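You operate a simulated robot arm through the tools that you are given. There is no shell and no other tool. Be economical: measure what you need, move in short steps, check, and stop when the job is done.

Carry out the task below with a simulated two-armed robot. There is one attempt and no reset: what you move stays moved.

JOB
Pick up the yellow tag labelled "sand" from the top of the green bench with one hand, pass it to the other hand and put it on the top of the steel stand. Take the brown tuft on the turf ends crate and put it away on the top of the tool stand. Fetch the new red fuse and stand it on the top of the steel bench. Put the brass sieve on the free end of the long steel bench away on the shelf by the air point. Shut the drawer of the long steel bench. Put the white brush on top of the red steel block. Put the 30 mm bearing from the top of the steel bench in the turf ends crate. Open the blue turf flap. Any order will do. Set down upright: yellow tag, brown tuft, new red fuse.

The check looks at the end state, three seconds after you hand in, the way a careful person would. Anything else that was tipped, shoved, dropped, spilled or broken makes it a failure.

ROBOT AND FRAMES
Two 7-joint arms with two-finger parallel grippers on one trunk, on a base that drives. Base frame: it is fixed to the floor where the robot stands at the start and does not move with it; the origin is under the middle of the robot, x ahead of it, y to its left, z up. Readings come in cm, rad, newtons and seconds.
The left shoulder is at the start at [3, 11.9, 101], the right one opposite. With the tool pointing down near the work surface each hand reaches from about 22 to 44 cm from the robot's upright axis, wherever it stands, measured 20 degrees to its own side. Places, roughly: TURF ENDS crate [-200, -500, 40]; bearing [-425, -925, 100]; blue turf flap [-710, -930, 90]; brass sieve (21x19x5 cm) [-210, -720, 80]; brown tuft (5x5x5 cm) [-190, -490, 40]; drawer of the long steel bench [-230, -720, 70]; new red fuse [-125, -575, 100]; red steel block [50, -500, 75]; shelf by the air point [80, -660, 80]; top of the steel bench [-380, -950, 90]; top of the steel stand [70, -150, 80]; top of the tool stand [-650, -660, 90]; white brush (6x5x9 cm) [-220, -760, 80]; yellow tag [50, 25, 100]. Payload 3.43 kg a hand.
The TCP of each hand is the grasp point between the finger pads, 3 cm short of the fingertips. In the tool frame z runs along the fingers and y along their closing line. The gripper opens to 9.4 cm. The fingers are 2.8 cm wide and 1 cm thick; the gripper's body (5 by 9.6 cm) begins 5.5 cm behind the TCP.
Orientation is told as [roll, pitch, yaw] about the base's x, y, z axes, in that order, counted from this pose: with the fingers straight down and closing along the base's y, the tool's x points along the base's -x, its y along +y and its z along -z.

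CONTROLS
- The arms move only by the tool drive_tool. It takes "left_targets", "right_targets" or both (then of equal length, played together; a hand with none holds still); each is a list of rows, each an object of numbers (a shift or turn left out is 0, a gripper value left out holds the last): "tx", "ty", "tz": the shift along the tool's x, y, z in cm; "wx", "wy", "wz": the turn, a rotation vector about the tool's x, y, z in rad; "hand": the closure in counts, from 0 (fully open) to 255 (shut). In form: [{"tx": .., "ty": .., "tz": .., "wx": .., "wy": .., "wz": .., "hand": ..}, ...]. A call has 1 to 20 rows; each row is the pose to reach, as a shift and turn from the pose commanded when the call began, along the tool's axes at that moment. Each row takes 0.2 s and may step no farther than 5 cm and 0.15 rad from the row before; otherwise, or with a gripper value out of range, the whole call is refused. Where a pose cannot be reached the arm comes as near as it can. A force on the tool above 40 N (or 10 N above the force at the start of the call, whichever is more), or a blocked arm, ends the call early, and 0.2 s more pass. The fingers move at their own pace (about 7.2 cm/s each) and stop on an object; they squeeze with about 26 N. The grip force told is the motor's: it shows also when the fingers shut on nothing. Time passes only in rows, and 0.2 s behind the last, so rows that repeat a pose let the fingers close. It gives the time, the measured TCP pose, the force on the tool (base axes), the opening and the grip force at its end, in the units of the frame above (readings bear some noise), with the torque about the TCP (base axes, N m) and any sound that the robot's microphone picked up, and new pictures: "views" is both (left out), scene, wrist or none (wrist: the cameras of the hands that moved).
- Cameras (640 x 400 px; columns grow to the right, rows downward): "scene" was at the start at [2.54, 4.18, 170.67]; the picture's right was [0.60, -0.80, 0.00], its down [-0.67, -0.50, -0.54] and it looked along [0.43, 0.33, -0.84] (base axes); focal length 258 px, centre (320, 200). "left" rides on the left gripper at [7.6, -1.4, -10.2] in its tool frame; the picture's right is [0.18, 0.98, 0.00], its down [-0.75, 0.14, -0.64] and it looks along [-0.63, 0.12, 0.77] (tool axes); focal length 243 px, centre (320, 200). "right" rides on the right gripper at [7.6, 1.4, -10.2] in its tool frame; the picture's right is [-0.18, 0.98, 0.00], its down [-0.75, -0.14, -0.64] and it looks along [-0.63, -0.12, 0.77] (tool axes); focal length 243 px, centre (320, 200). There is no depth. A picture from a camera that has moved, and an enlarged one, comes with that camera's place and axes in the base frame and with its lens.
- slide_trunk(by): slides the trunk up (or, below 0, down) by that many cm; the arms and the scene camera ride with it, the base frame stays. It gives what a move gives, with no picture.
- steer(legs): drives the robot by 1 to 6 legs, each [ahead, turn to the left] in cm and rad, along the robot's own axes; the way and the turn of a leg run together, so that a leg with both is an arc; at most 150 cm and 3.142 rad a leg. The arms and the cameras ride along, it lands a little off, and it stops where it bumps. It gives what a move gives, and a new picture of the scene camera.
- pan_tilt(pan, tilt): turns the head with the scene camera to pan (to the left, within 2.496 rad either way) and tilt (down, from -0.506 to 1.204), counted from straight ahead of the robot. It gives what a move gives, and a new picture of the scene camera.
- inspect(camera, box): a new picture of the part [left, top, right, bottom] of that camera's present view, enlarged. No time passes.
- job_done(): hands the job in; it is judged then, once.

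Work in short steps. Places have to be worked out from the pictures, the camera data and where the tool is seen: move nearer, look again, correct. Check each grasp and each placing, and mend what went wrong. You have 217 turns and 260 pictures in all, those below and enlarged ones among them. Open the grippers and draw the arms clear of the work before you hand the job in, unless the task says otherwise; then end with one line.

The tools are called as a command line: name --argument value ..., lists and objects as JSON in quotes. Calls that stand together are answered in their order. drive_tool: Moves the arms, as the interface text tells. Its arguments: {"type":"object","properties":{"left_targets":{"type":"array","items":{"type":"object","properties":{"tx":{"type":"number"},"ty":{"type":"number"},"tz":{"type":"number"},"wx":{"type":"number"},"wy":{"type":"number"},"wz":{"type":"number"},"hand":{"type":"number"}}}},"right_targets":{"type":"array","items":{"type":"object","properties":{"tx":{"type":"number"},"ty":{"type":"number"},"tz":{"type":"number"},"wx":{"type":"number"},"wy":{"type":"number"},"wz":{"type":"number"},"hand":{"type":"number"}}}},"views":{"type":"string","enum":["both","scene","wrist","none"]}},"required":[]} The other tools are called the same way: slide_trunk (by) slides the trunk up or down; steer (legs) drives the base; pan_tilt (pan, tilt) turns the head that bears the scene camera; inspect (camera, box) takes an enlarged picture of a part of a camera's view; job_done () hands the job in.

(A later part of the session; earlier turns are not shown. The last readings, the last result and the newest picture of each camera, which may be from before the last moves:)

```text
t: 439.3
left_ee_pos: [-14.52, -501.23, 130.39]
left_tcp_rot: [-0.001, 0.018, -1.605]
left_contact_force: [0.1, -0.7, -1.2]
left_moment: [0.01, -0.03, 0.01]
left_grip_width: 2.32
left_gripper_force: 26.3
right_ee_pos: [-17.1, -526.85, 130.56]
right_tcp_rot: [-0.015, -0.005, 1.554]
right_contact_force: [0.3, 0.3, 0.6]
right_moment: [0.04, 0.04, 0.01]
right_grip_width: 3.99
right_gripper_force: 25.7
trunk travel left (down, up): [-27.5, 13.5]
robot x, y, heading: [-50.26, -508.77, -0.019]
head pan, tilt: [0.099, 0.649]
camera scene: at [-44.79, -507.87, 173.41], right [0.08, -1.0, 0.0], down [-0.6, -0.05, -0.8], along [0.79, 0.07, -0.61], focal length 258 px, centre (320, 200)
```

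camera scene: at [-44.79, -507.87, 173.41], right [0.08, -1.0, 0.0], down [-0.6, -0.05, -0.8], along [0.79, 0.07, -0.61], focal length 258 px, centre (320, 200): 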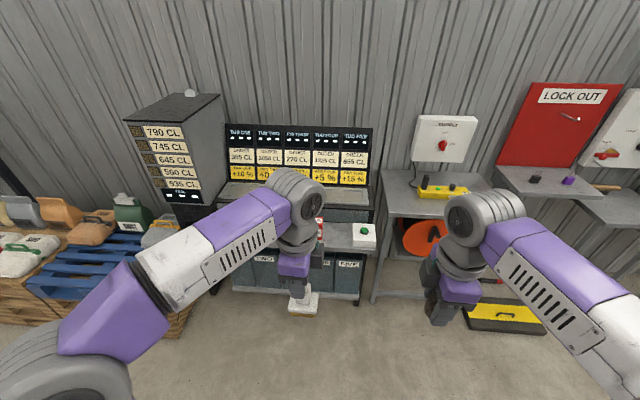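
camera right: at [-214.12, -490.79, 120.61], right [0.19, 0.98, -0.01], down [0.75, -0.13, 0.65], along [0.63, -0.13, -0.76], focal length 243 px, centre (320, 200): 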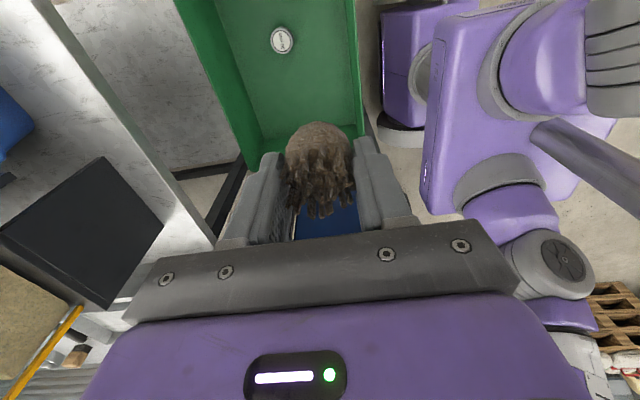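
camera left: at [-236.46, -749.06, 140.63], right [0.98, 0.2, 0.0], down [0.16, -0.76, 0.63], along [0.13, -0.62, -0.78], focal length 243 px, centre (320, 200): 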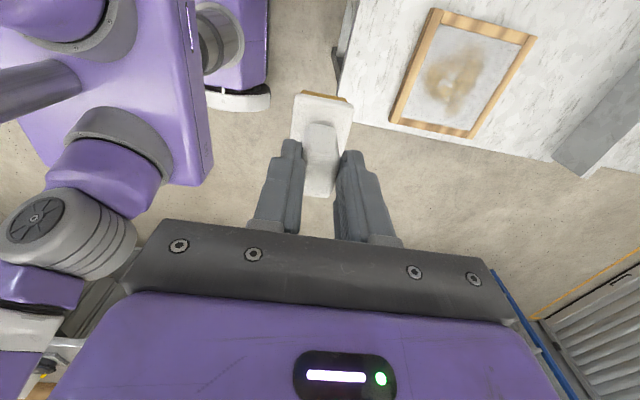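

The red block is behind the left hand near [48, −499]. I drive 50 cm closer and look with the left wrist camera.

steer --legs '[[50, 0.015]]'

inspect --camera "left" --box '[0, 0, 640, 400]'

```text
t: 442.2
left_ee_pos: [35.54, -500.47, 130.29]
left_tcp_rot: [0.0, 0.016, -1.575]
left_contact_force: [0.6, 0.1, -2.4]
left_moment: [0.02, 0.01, 0.04]
left_grip_width: 2.34
left_gripper_force: 26.2
right_ee_pos: [33.73, -526.05, 130.41]
right_tcp_rot: [-0.016, -0.006, 1.582]
right_contact_force: [0.4, 0.2, -0.4]
right_moment: [0.01, 0.05, 0.02]
right_grip_width: 4.0
right_gripper_force: 26.1
trunk travel left (down, up): [-27.5, 13.5]
robot x, y, heading: [0.12, -509.11, 0.009]
head pan, tilt: [0.099, 0.649]
camera scene: at [5.5, -507.79, 173.42], right [0.11, -0.99, 0.0], down [-0.6, -0.07, -0.8], along [0.79, 0.09, -0.6], focal length 258 px, centre (320, 200)
```

scene: 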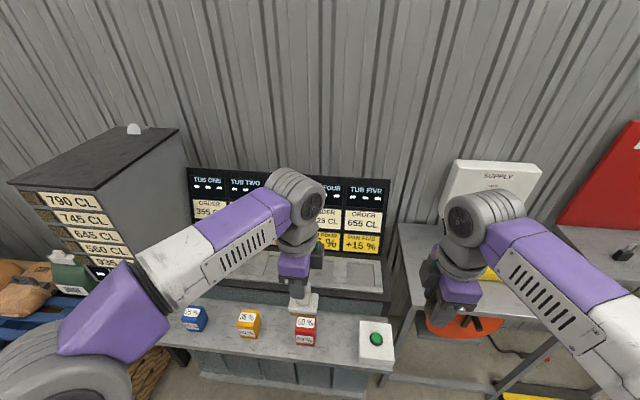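

```text
1.00 times, centred on (320, 200) of left (not enlarged: the box is as wide or as high as the picture)
camera zoom: at [34.06, -492.71, 140.64], right [0.98, 0.18, 0.0], down [0.14, -0.76, 0.63], along [0.12, -0.62, -0.78], focal length 243 px, centre (320, 200)
```

zoom: 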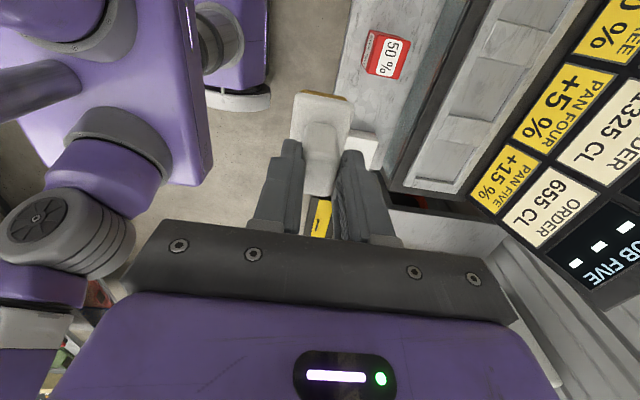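

I enlarge the block in both views for its exact place and size.

inspect --camera "left" --box '[320, 0, 480, 100]'

inspect --camera "scene" --box '[220, 270, 400, 382]'

```text
4.00 times, centred on (400, 50) of left
camera zoom: at [34.06, -492.71, 140.64], right [0.98, 0.18, 0.0], down [0.14, -0.76, 0.63], along [0.12, -0.62, -0.78], focal length 970 px, centre (0, 800)
```

zoom: 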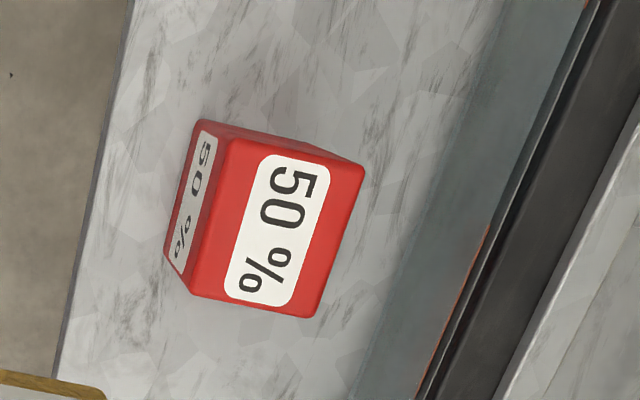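

```text
3.56 times, centred on (310, 326) of scene
camera zoom: at [5.5, -507.79, 173.42], right [0.11, -0.99, 0.0], down [-0.6, -0.07, -0.8], along [0.79, 0.09, -0.6], focal length 918 px, centre (356, -248)
```

zoom: 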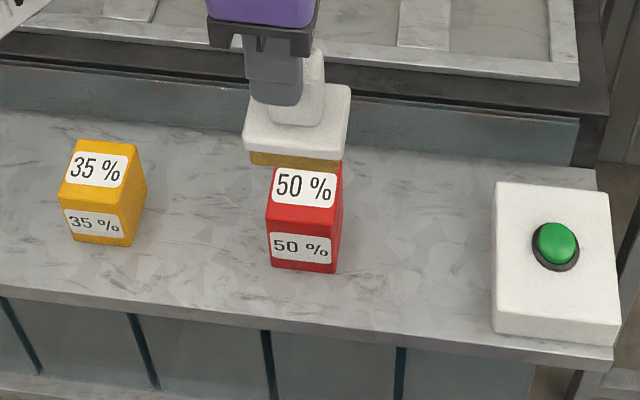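

The block is the red "50 %" block near [48, −498]. I drive 9 cm closer and move the brush above it.

steer --legs '[[9, 0]]'

drive_tool --left_targets '[{"tx": 0.6, "ty": 1, "tz": 3}, {"tx": 1.2, "ty": 2, "tz": 6}, {"tx": 1.8, "ty": 3, "tz": 10}, {"tx": 2.2, "ty": 3.8, "tz": 14}, {"tx": 2.2, "ty": 3.8, "tz": 18}, {"tx": 2.2, "ty": 3.8, "tz": 18}]' --views "both"

```text
t: 443.3
left_ee_pos: [44.24, -500.1, 130.37]
left_tcp_rot: [0.0, 0.015, -1.575]
left_contact_force: [0.2, 0.1, -1.3]
left_moment: [0.02, 0.04, -0.02]
left_grip_width: 2.33
left_gripper_force: 26.1
right_ee_pos: [42.51, -525.76, 130.46]
right_tcp_rot: [-0.016, -0.006, 1.581]
right_contact_force: [-0.1, 0.8, -0.4]
right_moment: [-0.01, 0.0, 0.02]
right_grip_width: 4.01
right_gripper_force: 25.9
trunk travel left (down, up): [-27.5, 13.5]
robot x, y, heading: [8.71, -508.29, 0.012]
head pan, tilt: [0.099, 0.649]
camera scene: at [14.27, -507.67, 173.42], right [0.11, -0.99, 0.0], down [-0.6, -0.07, -0.8], along [0.79, 0.09, -0.6], focal length 258 px, centre (320, 200)
```

scene: 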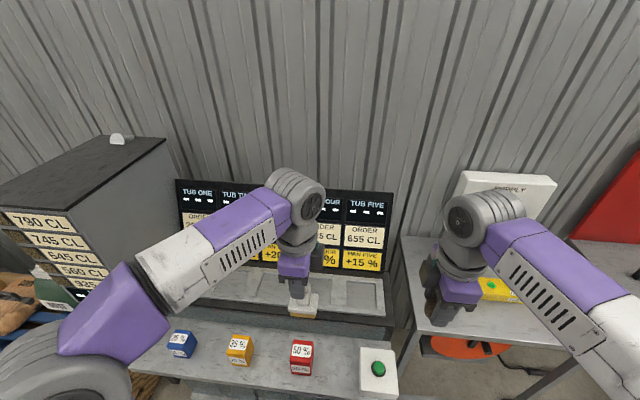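

```text
t: 444.7
left_ee_pos: [47.94, -497.82, 112.07]
left_tcp_rot: [0.0, 0.018, -1.574]
left_contact_force: [0.4, 0.3, -0.7]
left_moment: [-0.03, -0.02, 0.03]
left_grip_width: 2.32
left_gripper_force: 26.2
right_ee_pos: [42.45, -525.9, 130.56]
right_tcp_rot: [-0.016, -0.006, 1.582]
right_contact_force: [-0.2, 0.1, -1.2]
right_moment: [0.0, 0.0, 0.02]
right_grip_width: 4.02
right_gripper_force: 25.8
trunk travel left (down, up): [-27.5, 13.5]
robot x, y, heading: [8.57, -508.33, 0.009]
head pan, tilt: [0.099, 0.649]
camera scene: at [14.14, -507.67, 173.42], right [0.11, -0.99, 0.0], down [-0.6, -0.07, -0.8], along [0.79, 0.09, -0.6], focal length 258 px, centre (320, 200)
camera left: at [46.48, -490.26, 122.42], right [0.98, 0.18, 0.0], down [0.14, -0.76, 0.63], along [0.12, -0.62, -0.78], focal length 243 px, centre (320, 200)
```

scene: 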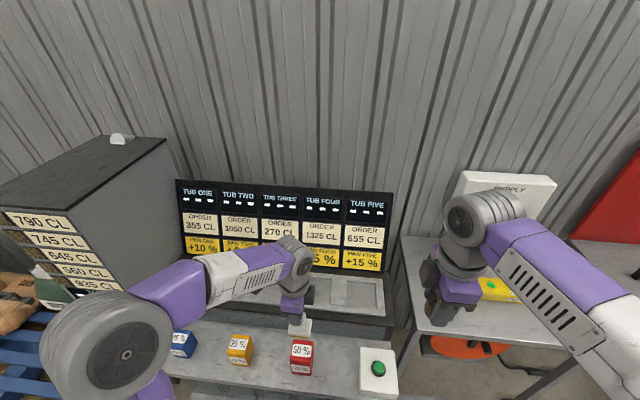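
left: 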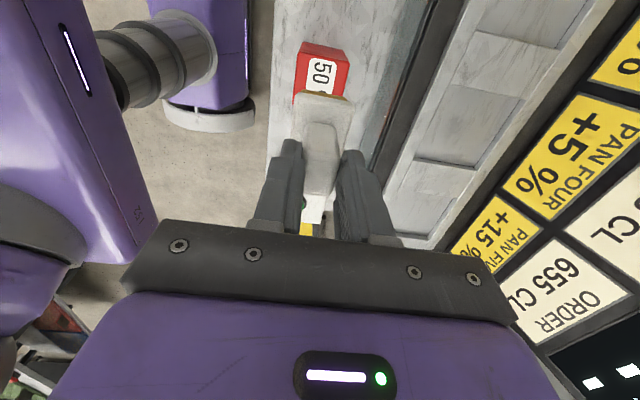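

inspect --camera "left" --box '[256, 20, 384, 100]'

inspect --camera "scene" --box '[240, 310, 368, 390]'

```text
5.00 times, centred on (320, 60) of left
camera zoom: at [46.48, -490.26, 122.42], right [0.98, 0.18, 0.0], down [0.14, -0.76, 0.63], along [0.12, -0.62, -0.78], focal length 1213 px, centre (320, 900)
```

zoom: 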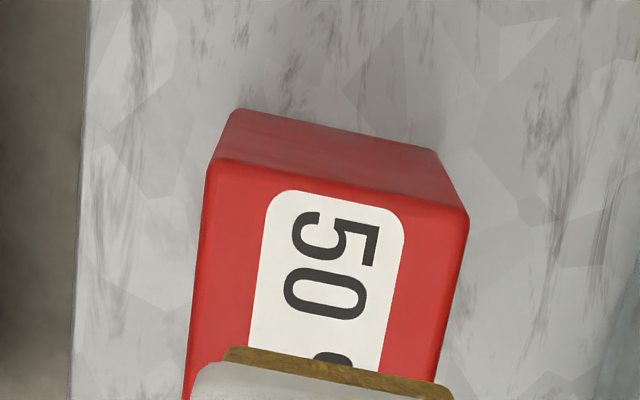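

```text
5.00 times, centred on (304, 350) of scene
camera zoom: at [14.14, -507.67, 173.42], right [0.11, -0.99, 0.0], down [-0.6, -0.07, -0.8], along [0.79, 0.09, -0.6], focal length 1292 px, centre (400, -550)
```

zoom: 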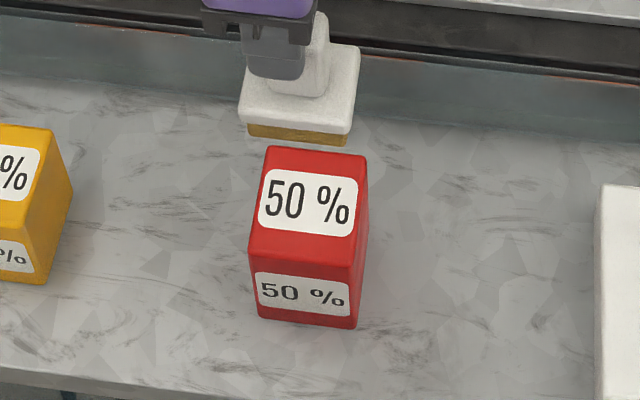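

Block top: z≈89.9, x 45–51, y −501.3..−495.2, centre [48, −498.2]; the brush is centred within a few mm. I lower slowly until contact.

drive_tool --left_targets '[{"tx": 0.2, "tz": 2.5}, {"tx": 0.3, "tz": 5}, {"tx": 0.3, "tz": 7.5}, {"tx": 0.3, "tz": 9}, {"tx": 0.3, "tz": 9.6}, {"tx": 0.3, "tz": 10.2}, {"tx": 0.3, "tz": 10.2}]' --views "both"

inspect --camera "scene" --box '[240, 310, 368, 390]'

```text
t: 446.3
left_ee_pos: [48.12, -497.33, 102.07]
left_tcp_rot: [-0.001, 0.016, -1.571]
left_contact_force: [0.0, -0.3, -1.7]
left_moment: [0.01, 0.01, -0.02]
left_grip_width: 2.33
left_gripper_force: 26.3
right_ee_pos: [42.48, -525.98, 130.45]
right_tcp_rot: [-0.015, -0.005, 1.582]
right_contact_force: [0.2, 0.5, -0.4]
right_moment: [0.0, -0.04, 0.01]
right_grip_width: 4.01
right_gripper_force: 25.8
trunk travel left (down, up): [-27.5, 13.5]
robot x, y, heading: [8.49, -508.47, 0.015]
head pan, tilt: [0.099, 0.649]
camera scene: at [14.17, -507.67, 173.42], right [0.11, -0.99, 0.0], down [-0.6, -0.07, -0.8], along [0.79, 0.09, -0.6], focal length 258 px, centre (320, 200)
camera left: at [46.57, -489.68, 112.4], right [0.98, 0.18, 0.0], down [0.14, -0.76, 0.63], along [0.12, -0.62, -0.78], focal length 243 px, centre (320, 200)
```

scene: 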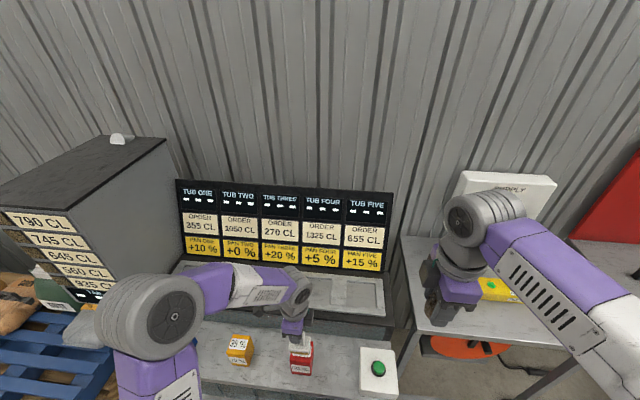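
left: 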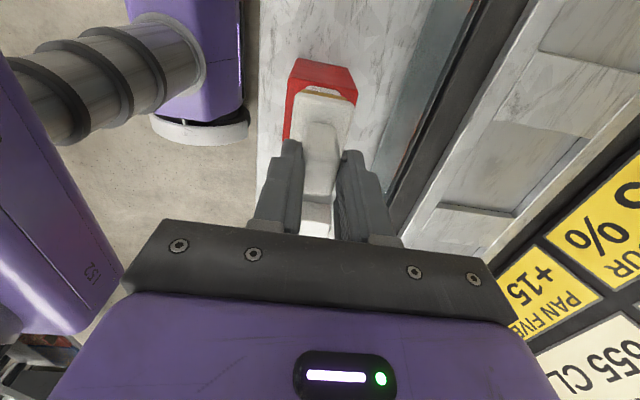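

```text
5.00 times, centred on (304, 350) of scene
camera zoom: at [14.17, -507.67, 173.42], right [0.11, -0.99, 0.0], down [-0.6, -0.07, -0.8], along [0.79, 0.09, -0.6], focal length 1292 px, centre (400, -550)
```

zoom: 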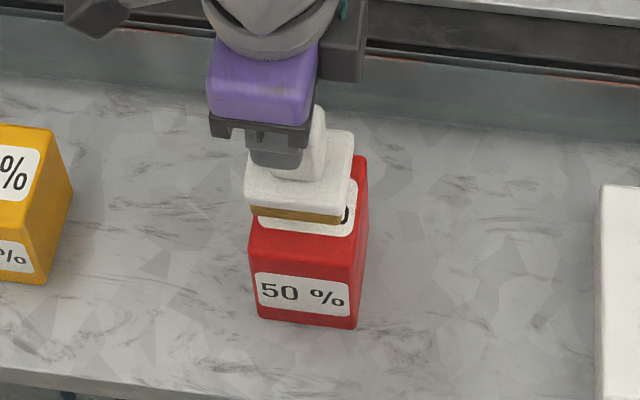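

Close above the block. I correct 0.4 cm toward −y and lower in 0.3 cm steps to contact.

drive_tool --left_targets '[{"tx": -0.4, "tz": 0}, {"tx": -0.4, "tz": 0.4}, {"tx": -0.4, "tz": 0.8}, {"tx": -0.4, "tz": 1.1}, {"tx": -0.4, "tz": 1.4}, {"tx": -0.4, "tz": 1.7}, {"tx": -0.4, "tz": 2.0}, {"tx": -0.4, "tz": 2.3}, {"tx": -0.4, "tz": 2.6}, {"tx": -0.4, "tz": 2.9}, {"tx": -0.4, "tz": 3.2}]' --views "wrist"

inspect --camera "scene" --box '[240, 310, 368, 390]'

```text
t: 448.7
left_ee_pos: [47.89, -497.62, 99.11]
left_tcp_rot: [0.005, 0.017, -1.574]
left_contact_force: [0.6, -1.2, 20.9]
left_moment: [-0.11, 0.07, 0.03]
left_grip_width: 2.31
left_gripper_force: 25.8
right_ee_pos: [42.37, -525.89, 130.62]
right_tcp_rot: [-0.015, -0.005, 1.58]
right_contact_force: [-1.4, 0.3, -0.4]
right_moment: [-0.01, 0.0, 0.0]
right_grip_width: 4.02
right_gripper_force: 26.2
trunk travel left (down, up): [-27.5, 13.5]
robot x, y, heading: [8.28, -508.69, 0.011]
head pan, tilt: [0.099, 0.649]
camera left: at [46.49, -490.06, 109.39], right [0.98, 0.18, 0.01], down [0.14, -0.76, 0.63], along [0.12, -0.62, -0.78], focal length 243 px, centre (320, 200)
```

left: 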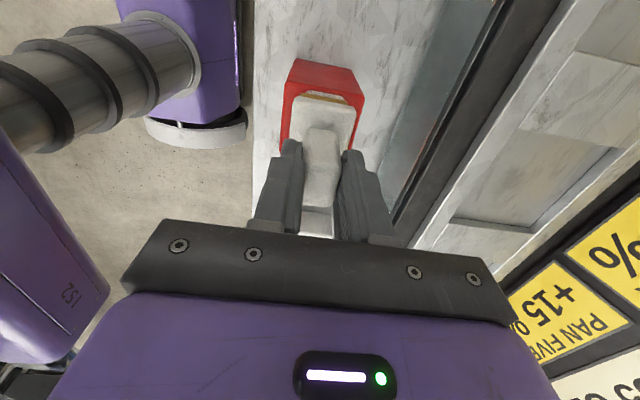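

```text
5.00 times, centred on (304, 350) of scene
camera zoom: at [14.06, -507.75, 173.43], right [0.11, -0.99, 0.0], down [-0.6, -0.07, -0.8], along [0.79, 0.09, -0.6], focal length 1292 px, centre (400, -550)
```

zoom: 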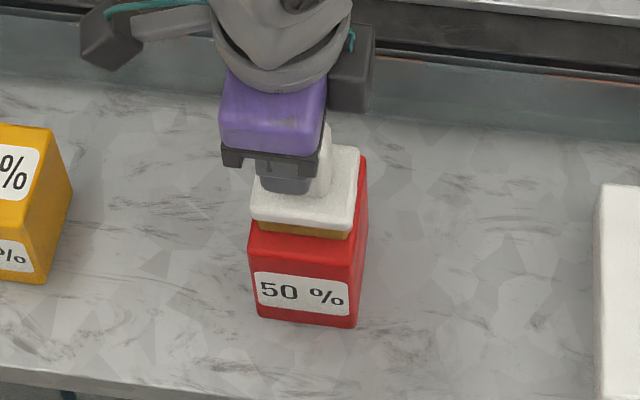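

It rests on the block, centred. Relax 0.15 cm, open and rise.

drive_tool --left_targets '[{"tz": -0.2}, {"tz": -0.2, "hand": 200}, {"tz": -0.2, "hand": 150}, {"tz": -0.2, "hand": 120}, {"tz": -0.2, "hand": 110}, {"tz": -1}, {"tz": -3}, {"tz": -7}, {"tz": -11}, {"tz": -15}, {"tz": -19}, {"tz": -23}, {"tz": -27}, {"tz": -30}]' --views "both"

inspect --camera "scene" --box '[240, 310, 368, 390]'

```text
t: 451.7
left_ee_pos: [47.97, -498.13, 129.01]
left_tcp_rot: [-0.001, 0.016, -1.574]
left_contact_force: [-0.1, -0.2, 0.1]
left_moment: [0.0, -0.03, -0.01]
left_grip_width: 5.35
left_gripper_force: 0.1
right_ee_pos: [42.42, -525.88, 130.56]
right_tcp_rot: [-0.015, -0.006, 1.581]
right_contact_force: [-0.7, -0.7, 0.8]
right_moment: [0.02, -0.02, -0.01]
right_grip_width: 4.03
right_gripper_force: 26.5
trunk travel left (down, up): [-27.5, 13.5]
robot x, y, heading: [8.6, -508.65, 0.011]
head pan, tilt: [0.099, 0.649]
camera scene: at [14.17, -507.69, 173.42], right [0.11, -0.99, 0.0], down [-0.6, -0.07, -0.8], along [0.79, 0.09, -0.6], focal length 258 px, centre (320, 200)
camera left: at [46.54, -490.41, 139.28], right [0.98, 0.18, 0.0], down [0.14, -0.76, 0.63], along [0.12, -0.62, -0.78], focal length 243 px, centre (320, 200)
```

scene: 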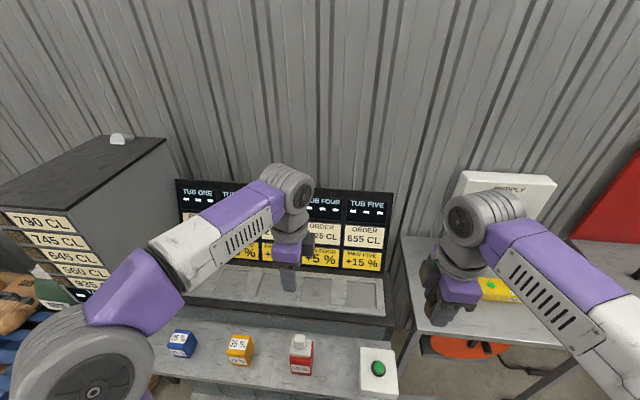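
left: 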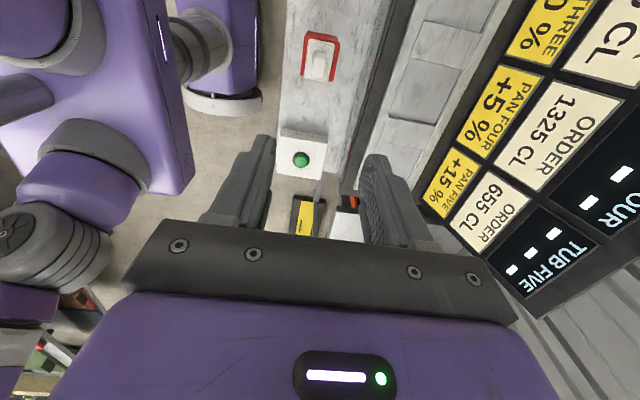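

```text
5.00 times, centred on (304, 350) of scene
camera zoom: at [14.17, -507.69, 173.42], right [0.11, -0.99, 0.0], down [-0.6, -0.07, -0.8], along [0.79, 0.09, -0.6], focal length 1292 px, centre (400, -550)
```

zoom: 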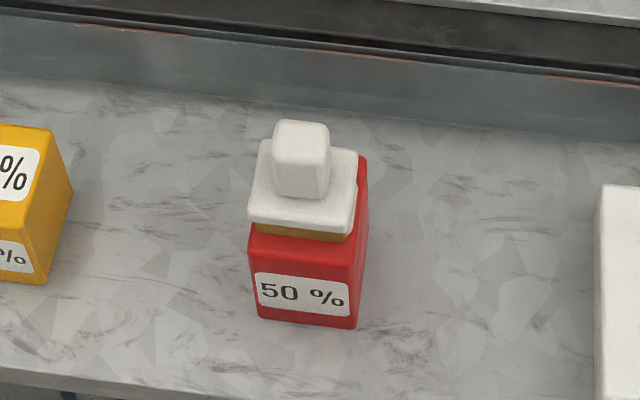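

The brush sits on the red block. I back out and look for the "shelf by the air point" further along the wall.

steer --legs '[[-55, 0]]'

pan_tilt --pan -0.85 --tilt 0.4

```text
t: 454.9
left_ee_pos: [-7.48, -498.67, 129.1]
left_tcp_rot: [0.001, 0.019, -1.568]
left_contact_force: [0.4, 0.2, 0.5]
left_moment: [0.02, -0.02, 0.03]
left_grip_width: 5.34
left_gripper_force: 0.1
right_ee_pos: [-12.74, -526.6, 130.46]
right_tcp_rot: [-0.018, -0.006, 1.588]
right_contact_force: [-1.2, 0.1, -0.8]
right_moment: [0.0, 0.01, -0.02]
right_grip_width: 4.01
right_gripper_force: 26.4
trunk travel left (down, up): [-27.5, 13.5]
robot x, y, heading: [-47.22, -509.59, 0.013]
head pan, tilt: [0.099, 0.649]
camera scene: at [-41.23, -508.56, 173.42], right [0.12, -0.99, 0.0], down [-0.6, -0.07, -0.8], along [0.79, 0.09, -0.6], focal length 258 px, centre (320, 200)
```

scene: 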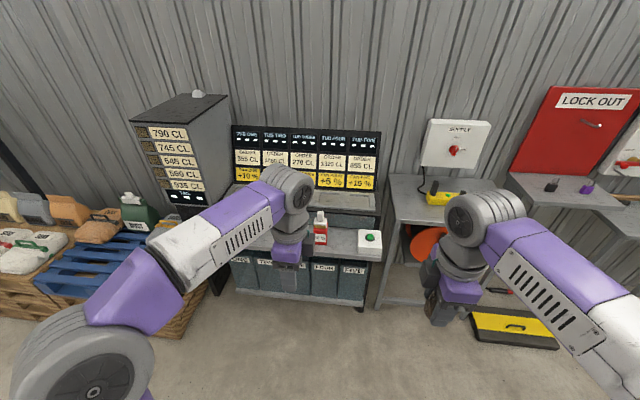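

```text
t: 456.2
left_ee_pos: [-7.54, -498.63, 128.91]
left_tcp_rot: [0.0, 0.016, -1.567]
left_contact_force: [-0.6, 0.3, 0.7]
left_moment: [0.0, 0.0, 0.01]
left_grip_width: 5.35
left_gripper_force: 0.1
right_ee_pos: [-12.67, -526.54, 130.56]
right_tcp_rot: [-0.016, -0.007, 1.588]
right_contact_force: [-1.0, 1.2, 0.0]
right_moment: [0.0, 0.0, -0.01]
right_grip_width: 4.01
right_gripper_force: 25.8
trunk travel left (down, up): [-27.5, 13.5]
robot x, y, heading: [-46.39, -509.3, 0.02]
head pan, tilt: [-0.85, 0.4]
camera scene: at [-43.55, -516.43, 175.67], right [-0.74, -0.68, 0.0], down [-0.26, 0.29, -0.92], along [0.62, -0.68, -0.39], focal length 258 px, centre (320, 200)
```

scene: 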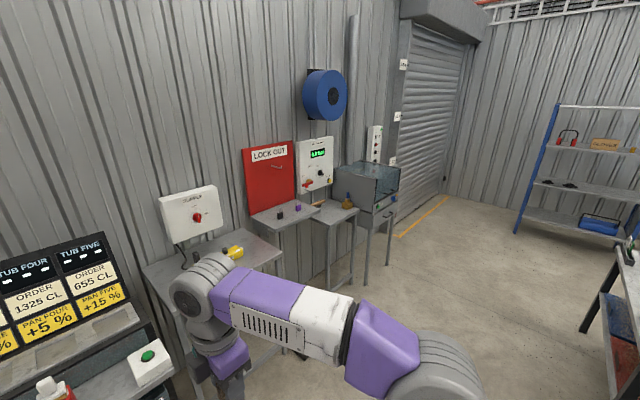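

inspect --camera "scene" --box '[230, 120, 420, 300]'

```text
2.22 times, centred on (325, 210) of scene
camera zoom: at [-43.55, -516.43, 175.67], right [-0.74, -0.68, 0.0], down [-0.26, 0.29, -0.92], along [0.62, -0.68, -0.39], focal length 574 px, centre (309, 178)
```

zoom: 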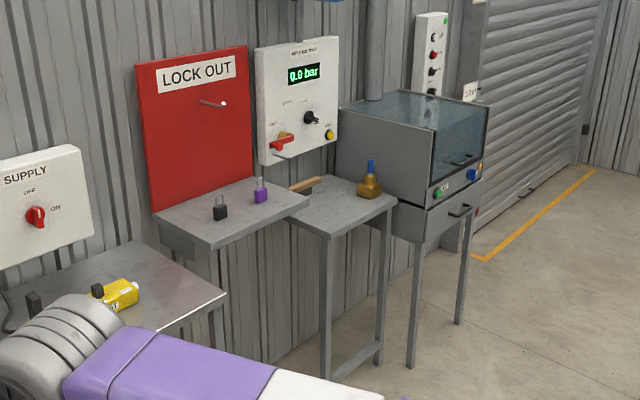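

The target shelf is the small table under the "0.0 bar" panel, spanning x≈62–95, y≈−645..−677, with free space around [73, −658]. Now I take the tuft west to the tool stand.

steer --legs '[[0, 1.55], [78, 0], [0, 1.571], [145, 0], [145, 0], [0, 1.571]]'

steer --legs '[[120, 0], [60, 0]]'

pan_tilt --pan -1.4 --tilt 0.35

```text
t: 485.5
left_ee_pos: [-325.05, -483.51, 128.94]
left_tcp_rot: [0.0, 0.015, -3.119]
left_contact_force: [-0.9, -0.3, 0.2]
left_moment: [0.0, -0.02, 0.06]
left_grip_width: 5.36
left_gripper_force: 0.0
right_ee_pos: [-352.91, -478.7, 130.52]
right_tcp_rot: [-0.017, -0.007, 0.037]
right_contact_force: [0.2, 0.9, -1.1]
right_moment: [-0.02, -0.02, 0.0]
right_grip_width: 3.99
right_gripper_force: 26.0
trunk travel left (down, up): [-27.5, 13.5]
robot x, y, heading: [-336.67, -444.59, -1.529]
head pan, tilt: [-0.85, 0.4]
camera scene: at [-343.49, -447.86, 175.67], right [-0.69, 0.72, 0.0], down [0.28, 0.27, -0.92], along [-0.67, -0.64, -0.39], focal length 258 px, centre (320, 200)
```

scene: 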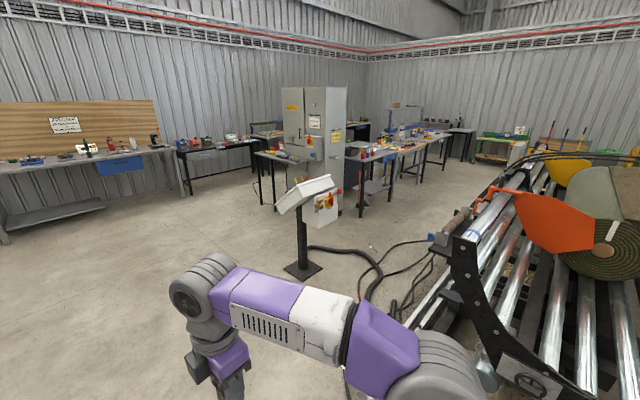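

```text
t: 494.6
left_ee_pos: [-314.73, -663.46, 128.9]
left_tcp_rot: [0.001, 0.016, -3.093]
left_contact_force: [-1.0, 0.3, 0.0]
left_moment: [0.01, -0.01, -0.01]
left_grip_width: 5.35
left_gripper_force: 0.0
right_ee_pos: [-342.83, -659.36, 130.42]
right_tcp_rot: [-0.015, -0.006, 0.063]
right_contact_force: [0.7, 0.2, -0.3]
right_moment: [0.02, 0.02, 0.04]
right_grip_width: 3.97
right_gripper_force: 25.9
trunk travel left (down, up): [-27.5, 13.5]
robot x, y, heading: [-327.13, -624.67, -1.511]
head pan, tilt: [-0.85, 0.4]
camera scene: at [-334.19, -628.23, 175.67], right [-0.71, 0.71, 0.0], down [0.27, 0.28, -0.92], along [-0.65, -0.65, -0.39], focal length 258 px, centre (320, 200)
```

scene: 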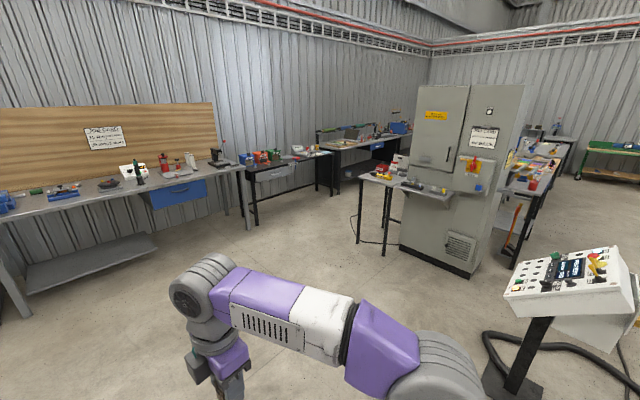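

```text
t: 495.6
left_ee_pos: [-314.74, -663.41, 128.99]
left_tcp_rot: [0.0, 0.016, -3.092]
left_contact_force: [0.2, 0.8, 0.2]
left_moment: [0.01, 0.0, -0.01]
left_grip_width: 5.35
left_gripper_force: 0.1
right_ee_pos: [-342.83, -659.33, 130.46]
right_tcp_rot: [-0.016, -0.006, 0.063]
right_contact_force: [0.9, -0.3, -0.8]
right_moment: [-0.02, -0.01, 0.04]
right_grip_width: 3.95
right_gripper_force: 26.0
trunk travel left (down, up): [-27.5, 13.5]
robot x, y, heading: [-327.04, -624.33, -1.512]
head pan, tilt: [-1.4, 0.351]
camera scene: at [-336.7, -623.84, 176.13], right [-0.23, 0.97, 0.0], down [0.33, 0.08, -0.94], along [-0.91, -0.22, -0.34], focal length 258 px, centre (320, 200)
```

scene: 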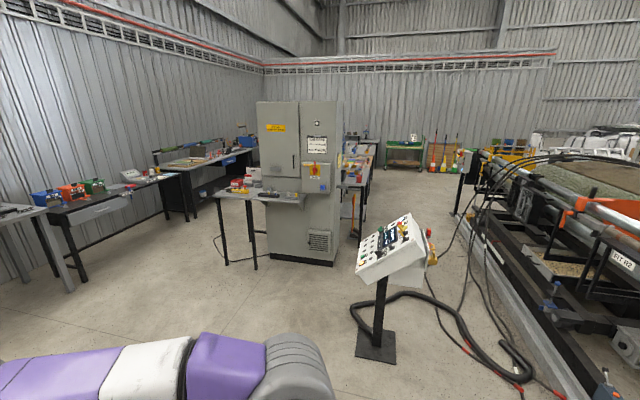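

I enlarge the area right of the cabinet, where the tool stand should be.

inspect --camera "scene" --box '[180, 90, 420, 240]'

```text
2.67 times, centred on (300, 165) of scene
camera zoom: at [-336.7, -623.84, 176.13], right [-0.23, 0.97, 0.0], down [0.33, 0.08, -0.94], along [-0.91, -0.22, -0.34], focal length 689 px, centre (373, 293)
```

zoom: 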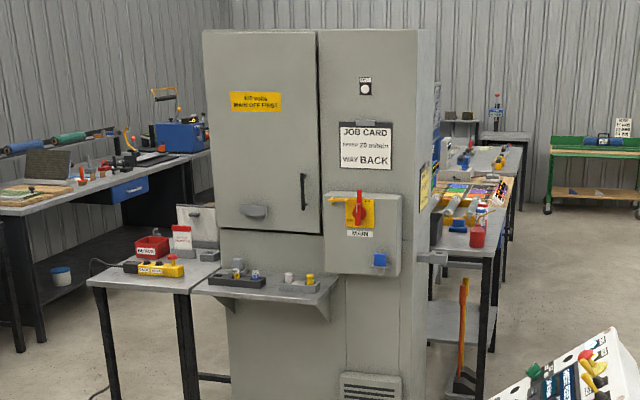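

The tool stand is the table just behind (west of) the cabinet, reached from its north side. I drive west past the pedestal's south side for a better look.

steer --legs '[[70, 0], [0, -1.63], [95, 0]]'

pan_tilt --pan -0.3 --tilt 0.5

```text
t: 508.0
left_ee_pos: [-457.1, -707.41, 128.9]
left_tcp_rot: [-0.002, 0.015, 1.574]
left_contact_force: [0.3, 0.4, -0.1]
left_moment: [0.01, 0.01, -0.02]
left_grip_width: 5.36
left_gripper_force: 0.1
right_ee_pos: [-451.78, -679.53, 130.53]
right_tcp_rot: [-0.016, -0.007, -1.555]
right_contact_force: [0.6, 0.5, -0.7]
right_moment: [0.01, -0.02, 0.01]
right_grip_width: 3.98
right_gripper_force: 25.7
trunk travel left (down, up): [-27.5, 13.5]
robot x, y, heading: [-417.96, -696.68, -3.119]
head pan, tilt: [-1.4, 0.351]
camera scene: at [-416.54, -687.43, 176.13], right [0.98, 0.19, 0.0], down [0.07, -0.34, -0.94], along [-0.18, 0.92, -0.34], focal length 258 px, centre (320, 200)
```

scene: 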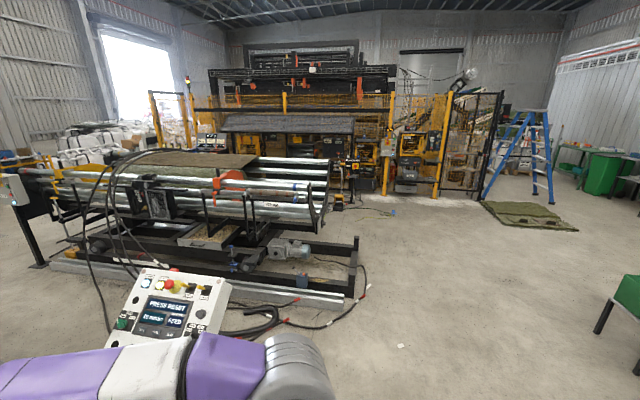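

```text
t: 509.3
left_ee_pos: [-457.05, -707.53, 128.96]
left_tcp_rot: [0.0, 0.016, 1.574]
left_contact_force: [0.6, 0.0, 0.1]
left_moment: [0.01, 0.02, 0.0]
left_grip_width: 5.38
left_gripper_force: 0.0
right_ee_pos: [-451.63, -679.67, 130.45]
right_tcp_rot: [-0.015, -0.006, -1.554]
right_contact_force: [0.3, -0.2, -0.2]
right_moment: [-0.02, 0.05, 0.01]
right_grip_width: 3.95
right_gripper_force: 25.9
trunk travel left (down, up): [-27.5, 13.5]
robot x, y, heading: [-417.72, -696.79, -3.129]
head pan, tilt: [-0.3, 0.499]
camera scene: at [-423.49, -694.04, 174.76], right [0.28, 0.96, 0.0], down [0.46, -0.13, -0.88], along [-0.84, 0.24, -0.48], focal length 258 px, centre (320, 200)
```

scene: 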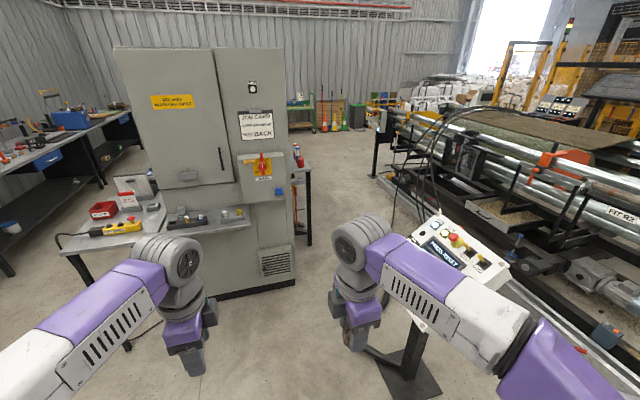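

The gap between cabinet and pedestal is too tight for the arms. I'll go round by the south aisle and look at the west side.

steer --legs '[[0, 1.56], [150, 0], [0, -1.571], [150, 0], [150, 0]]'

pan_tilt --pan -0.5 --tilt 0.4

```text
t: 538.6
left_ee_pos: [-759.33, -869.46, 128.93]
left_tcp_rot: [0.0, 0.016, 1.607]
left_contact_force: [-0.6, -0.1, -1.0]
left_moment: [0.01, 0.0, -0.02]
left_grip_width: 5.36
left_gripper_force: 0.0
right_ee_pos: [-755.04, -841.31, 130.5]
right_tcp_rot: [-0.015, -0.005, -1.518]
right_contact_force: [0.1, -0.2, -0.3]
right_moment: [0.0, 0.01, -0.01]
right_grip_width: 3.97
right_gripper_force: 25.7
trunk travel left (down, up): [-27.5, 13.5]
robot x, y, heading: [-720.5, -856.96, -3.086]
head pan, tilt: [-0.3, 0.499]
camera scene: at [-726.42, -854.9, 174.76], right [0.24, 0.97, 0.0], down [0.46, -0.12, -0.88], along [-0.85, 0.21, -0.48], focal length 258 px, centre (320, 200)
```

scene: 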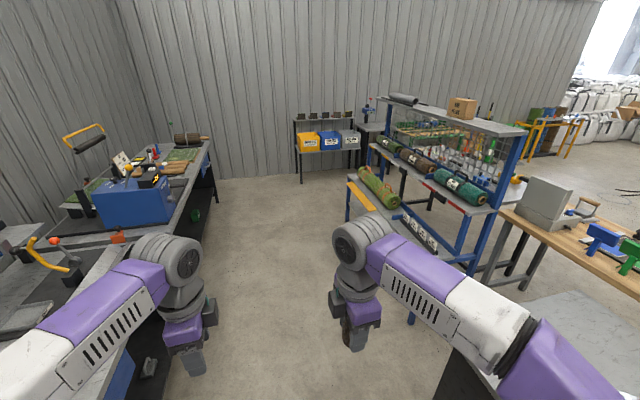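

```text
t: 539.4
left_ee_pos: [-759.45, -869.58, 128.98]
left_tcp_rot: [-0.002, 0.016, 1.608]
left_contact_force: [0.6, 0.7, 0.3]
left_moment: [0.0, -0.04, -0.02]
left_grip_width: 5.35
left_gripper_force: 0.0
right_ee_pos: [-755.11, -841.33, 130.56]
right_tcp_rot: [-0.015, -0.004, -1.518]
right_contact_force: [0.8, -0.8, -0.5]
right_moment: [0.0, -0.01, 0.03]
right_grip_width: 3.92
right_gripper_force: 25.9
trunk travel left (down, up): [-27.5, 13.5]
robot x, y, heading: [-720.3, -857.24, -3.086]
head pan, tilt: [-0.499, 0.4]
camera scene: at [-725.94, -853.13, 175.67], right [0.43, 0.9, 0.0], down [0.35, -0.17, -0.92], along [-0.83, 0.4, -0.39], focal length 258 px, centre (320, 200)
```

scene: 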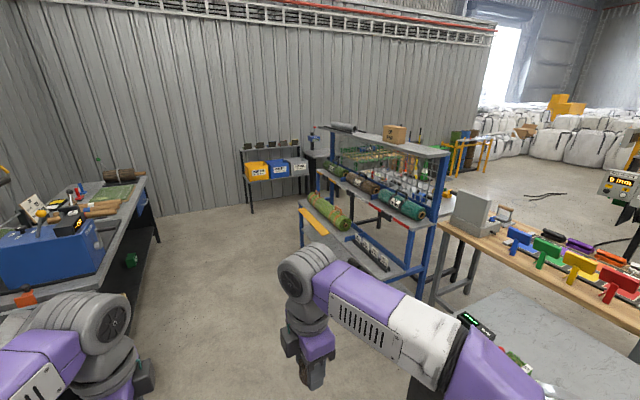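

I look north-northeast from here at the tool stand itself.

pan_tilt --pan -1.75 --tilt 0.45

```text
t: 540.8
left_ee_pos: [-759.45, -869.51, 129.02]
left_tcp_rot: [-0.002, 0.016, 1.607]
left_contact_force: [0.2, -0.5, -0.6]
left_moment: [0.01, -0.02, 0.02]
left_grip_width: 5.33
left_gripper_force: 0.0
right_ee_pos: [-754.98, -841.36, 130.56]
right_tcp_rot: [-0.017, -0.006, -1.519]
right_contact_force: [-0.1, 0.1, -0.7]
right_moment: [0.01, -0.01, -0.01]
right_grip_width: 3.94
right_gripper_force: 25.8
trunk travel left (down, up): [-27.5, 13.5]
robot x, y, heading: [-720.38, -857.15, -3.089]
head pan, tilt: [-1.751, 0.45]
camera scene: at [-716.44, -848.0, 175.21], right [0.99, -0.12, 0.0], down [-0.05, -0.43, -0.9], along [0.11, 0.89, -0.44], focal length 258 px, centre (320, 200)
```

scene: 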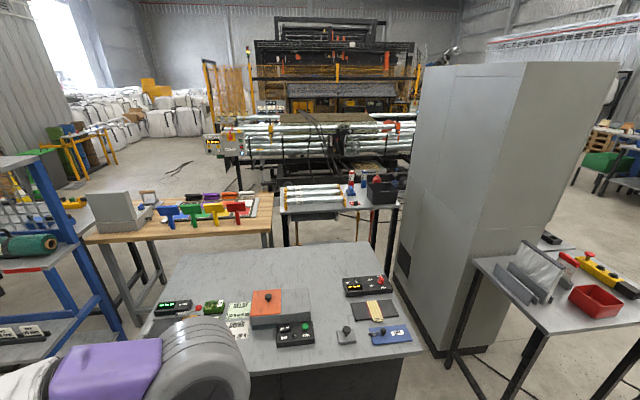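

The tool stand (x −722..−630, y −688..−638) can be reached only from the north. I go round by the west end: west along the aisle to x≈−1040, then north.

steer --legs '[[0, -0.055], [150, 0], [150, 0], [20, 0], [0, -1.571]]'

pan_tilt --pan -0.3 --tilt 0.4

```text
t: 560.5
left_ee_pos: [-1049.53, -828.93, 128.95]
left_tcp_rot: [0.001, 0.017, 0.049]
left_contact_force: [-0.6, -0.4, 0.1]
left_moment: [0.0, -0.01, 0.05]
left_grip_width: 5.3
left_gripper_force: 0.0
right_ee_pos: [-1021.38, -832.94, 130.58]
right_tcp_rot: [-0.016, -0.005, -3.077]
right_contact_force: [0.0, -0.3, -0.3]
right_moment: [0.01, -0.01, -0.01]
right_grip_width: 3.94
right_gripper_force: 25.7
trunk travel left (down, up): [-27.5, 13.5]
robot x, y, heading: [-1037.01, -867.64, 1.635]
head pan, tilt: [-1.751, 0.45]
camera scene: at [-1027.57, -871.73, 175.2], right [-0.11, -0.99, 0.0], down [-0.43, 0.05, -0.9], along [0.89, -0.1, -0.44], focal length 258 px, centre (320, 200)
```

scene: 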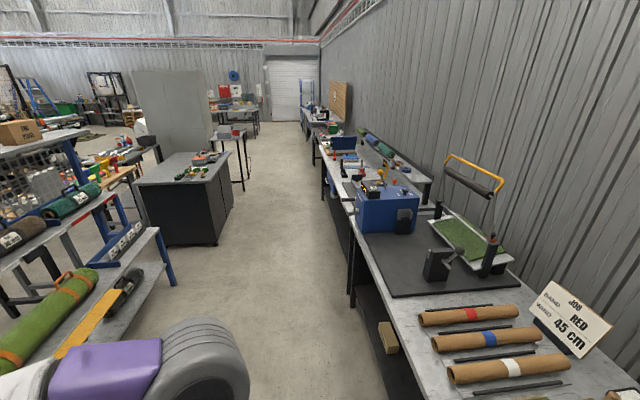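

```text
t: 562.1
left_ee_pos: [-1049.57, -828.98, 128.86]
left_tcp_rot: [0.0, 0.015, 0.049]
left_contact_force: [-0.7, 0.2, -0.8]
left_moment: [0.01, -0.04, 0.0]
left_grip_width: 5.35
left_gripper_force: 0.1
right_ee_pos: [-1021.36, -833.01, 130.49]
right_tcp_rot: [-0.016, -0.006, -3.077]
right_contact_force: [0.2, 0.5, -0.7]
right_moment: [-0.01, 0.0, -0.01]
right_grip_width: 3.96
right_gripper_force: 25.8
trunk travel left (down, up): [-27.5, 13.5]
robot x, y, heading: [-1036.74, -867.72, 1.638]
head pan, tilt: [-0.3, 0.4]
camera scene: at [-1034.57, -861.69, 175.67], right [0.97, -0.23, 0.0], down [-0.09, -0.38, -0.92], along [0.21, 0.9, -0.39], focal length 258 px, centre (320, 200)
```

scene: 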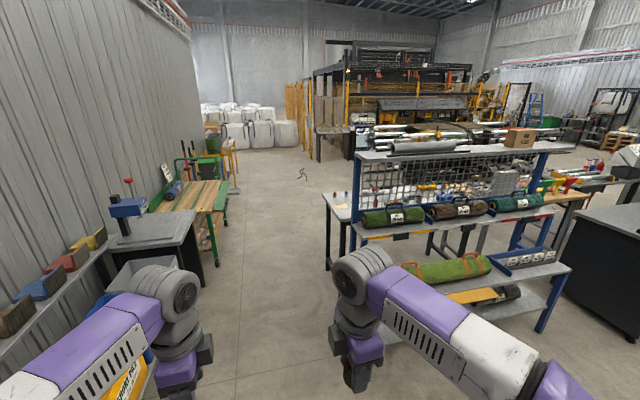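

The passage north is clear (x −1100..−977). I drive north to y≈−580, then east to x≈−737.

steer --legs '[[0, -0.067], [145, 0], [143, 0], [0, -1.571], [150, 0], [140, 0]]'

pan_tilt --pan -0.5 --tilt 0.5

```text
t: 593.9
left_ee_pos: [-713.25, -576.26, 128.93]
left_tcp_rot: [0.0, 0.015, -1.636]
left_contact_force: [0.2, 0.3, -0.2]
left_moment: [0.03, -0.04, -0.01]
left_grip_width: 5.35
left_gripper_force: 0.0
right_ee_pos: [-720.38, -603.78, 130.4]
right_tcp_rot: [-0.015, -0.007, 1.521]
right_contact_force: [-0.1, -1.2, -0.1]
right_moment: [0.0, -0.02, 0.0]
right_grip_width: 3.95
right_gripper_force: 25.6
trunk travel left (down, up): [-27.5, 13.5]
robot x, y, heading: [-753.03, -584.45, -0.045]
head pan, tilt: [-0.3, 0.4]
camera scene: at [-747.43, -587.45, 175.67], right [-0.34, -0.94, 0.0], down [-0.37, 0.13, -0.92], along [0.87, -0.32, -0.39], focal length 258 px, centre (320, 200)
```

scene: 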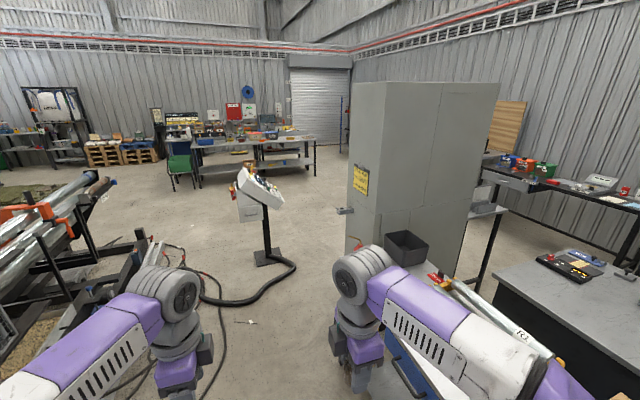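

```text
t: 594.6
left_ee_pos: [-713.15, -576.28, 128.88]
left_tcp_rot: [0.0, 0.016, -1.638]
left_contact_force: [-0.5, -0.5, 0.7]
left_moment: [-0.02, 0.04, -0.01]
left_grip_width: 5.36
left_gripper_force: 0.0
right_ee_pos: [-720.44, -603.73, 130.53]
right_tcp_rot: [-0.015, -0.005, 1.521]
right_contact_force: [0.4, 0.6, -1.3]
right_moment: [0.02, 0.01, 0.04]
right_grip_width: 3.95
right_gripper_force: 25.9
trunk travel left (down, up): [-27.5, 13.5]
robot x, y, heading: [-753.01, -584.48, -0.05]
head pan, tilt: [-0.499, 0.499]
camera scene: at [-748.39, -589.01, 174.76], right [-0.52, -0.85, 0.0], down [-0.41, 0.25, -0.88], along [0.75, -0.46, -0.48], focal length 258 px, centre (320, 200)
```

scene: 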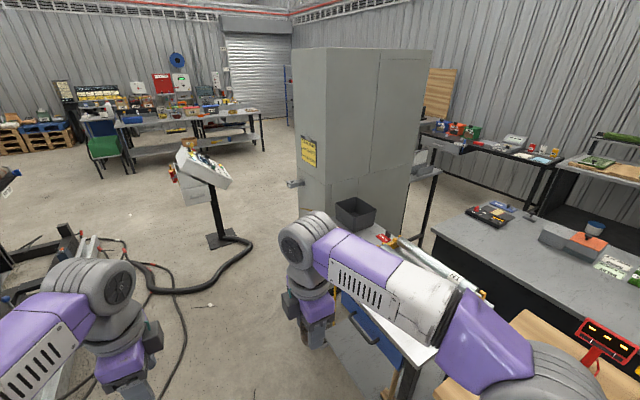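

The stand is ahead on the right. I drive 58 cm further and turn to face it.

steer --legs '[[58, 0], [0, -1.522]]'

pan_tilt --pan 0.0 --tilt 0.8

```text
t: 601.6
left_ee_pos: [-683.59, -626.88, 128.97]
left_tcp_rot: [0.0, 0.016, -3.139]
left_contact_force: [0.3, -1.0, -0.1]
left_moment: [-0.01, -0.02, 0.02]
left_grip_width: 5.34
left_gripper_force: 0.1
right_ee_pos: [-711.35, -621.51, 130.48]
right_tcp_rot: [-0.015, -0.005, 0.018]
right_contact_force: [0.1, -0.5, -0.4]
right_moment: [-0.03, 0.01, 0.0]
right_grip_width: 3.97
right_gripper_force: 26.0
trunk travel left (down, up): [-27.5, 13.5]
robot x, y, heading: [-694.2, -587.46, -1.548]
head pan, tilt: [-0.499, 0.499]
camera scene: at [-698.58, -592.53, 174.76], right [-0.89, 0.46, 0.0], down [0.22, 0.42, -0.88], along [-0.4, -0.78, -0.48], focal length 258 px, centre (320, 200)
```

scene: 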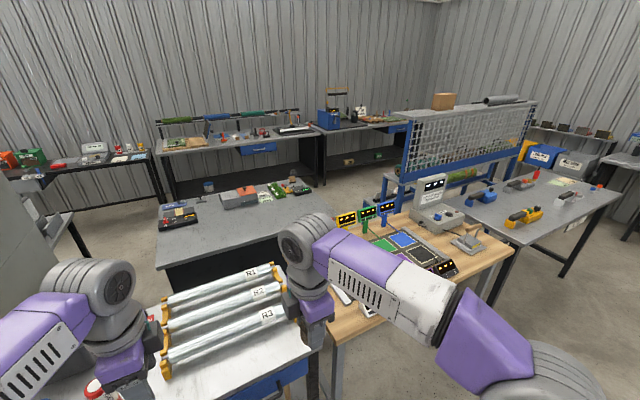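

```text
t: 602.5
left_ee_pos: [-683.39, -626.79, 128.92]
left_tcp_rot: [0.0, 0.016, -3.139]
left_contact_force: [-0.5, -0.7, 0.3]
left_moment: [-0.01, -0.02, 0.02]
left_grip_width: 5.37
left_gripper_force: 0.0
right_ee_pos: [-711.33, -621.42, 130.57]
right_tcp_rot: [-0.015, -0.006, 0.019]
right_contact_force: [-0.1, -0.7, 0.2]
right_moment: [0.01, 0.0, 0.01]
right_grip_width: 3.94
right_gripper_force: 25.9
trunk travel left (down, up): [-27.5, 13.5]
robot x, y, heading: [-694.48, -587.75, -1.552]
head pan, tilt: [0.0, 0.799]
camera scene: at [-694.22, -592.52, 172.17], right [-1.0, -0.02, 0.0], down [-0.01, 0.72, -0.7], along [0.01, -0.7, -0.72], focal length 258 px, centre (320, 200)
```

scene: 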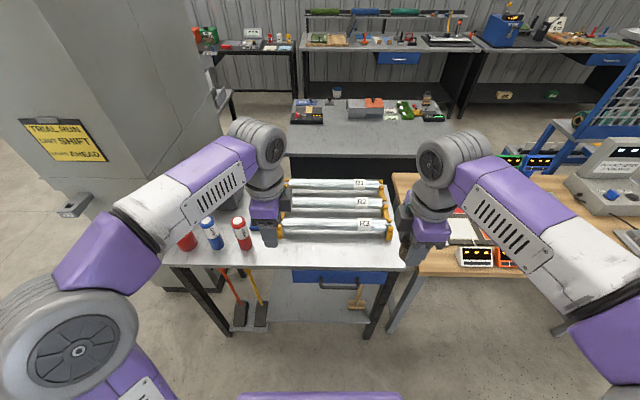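

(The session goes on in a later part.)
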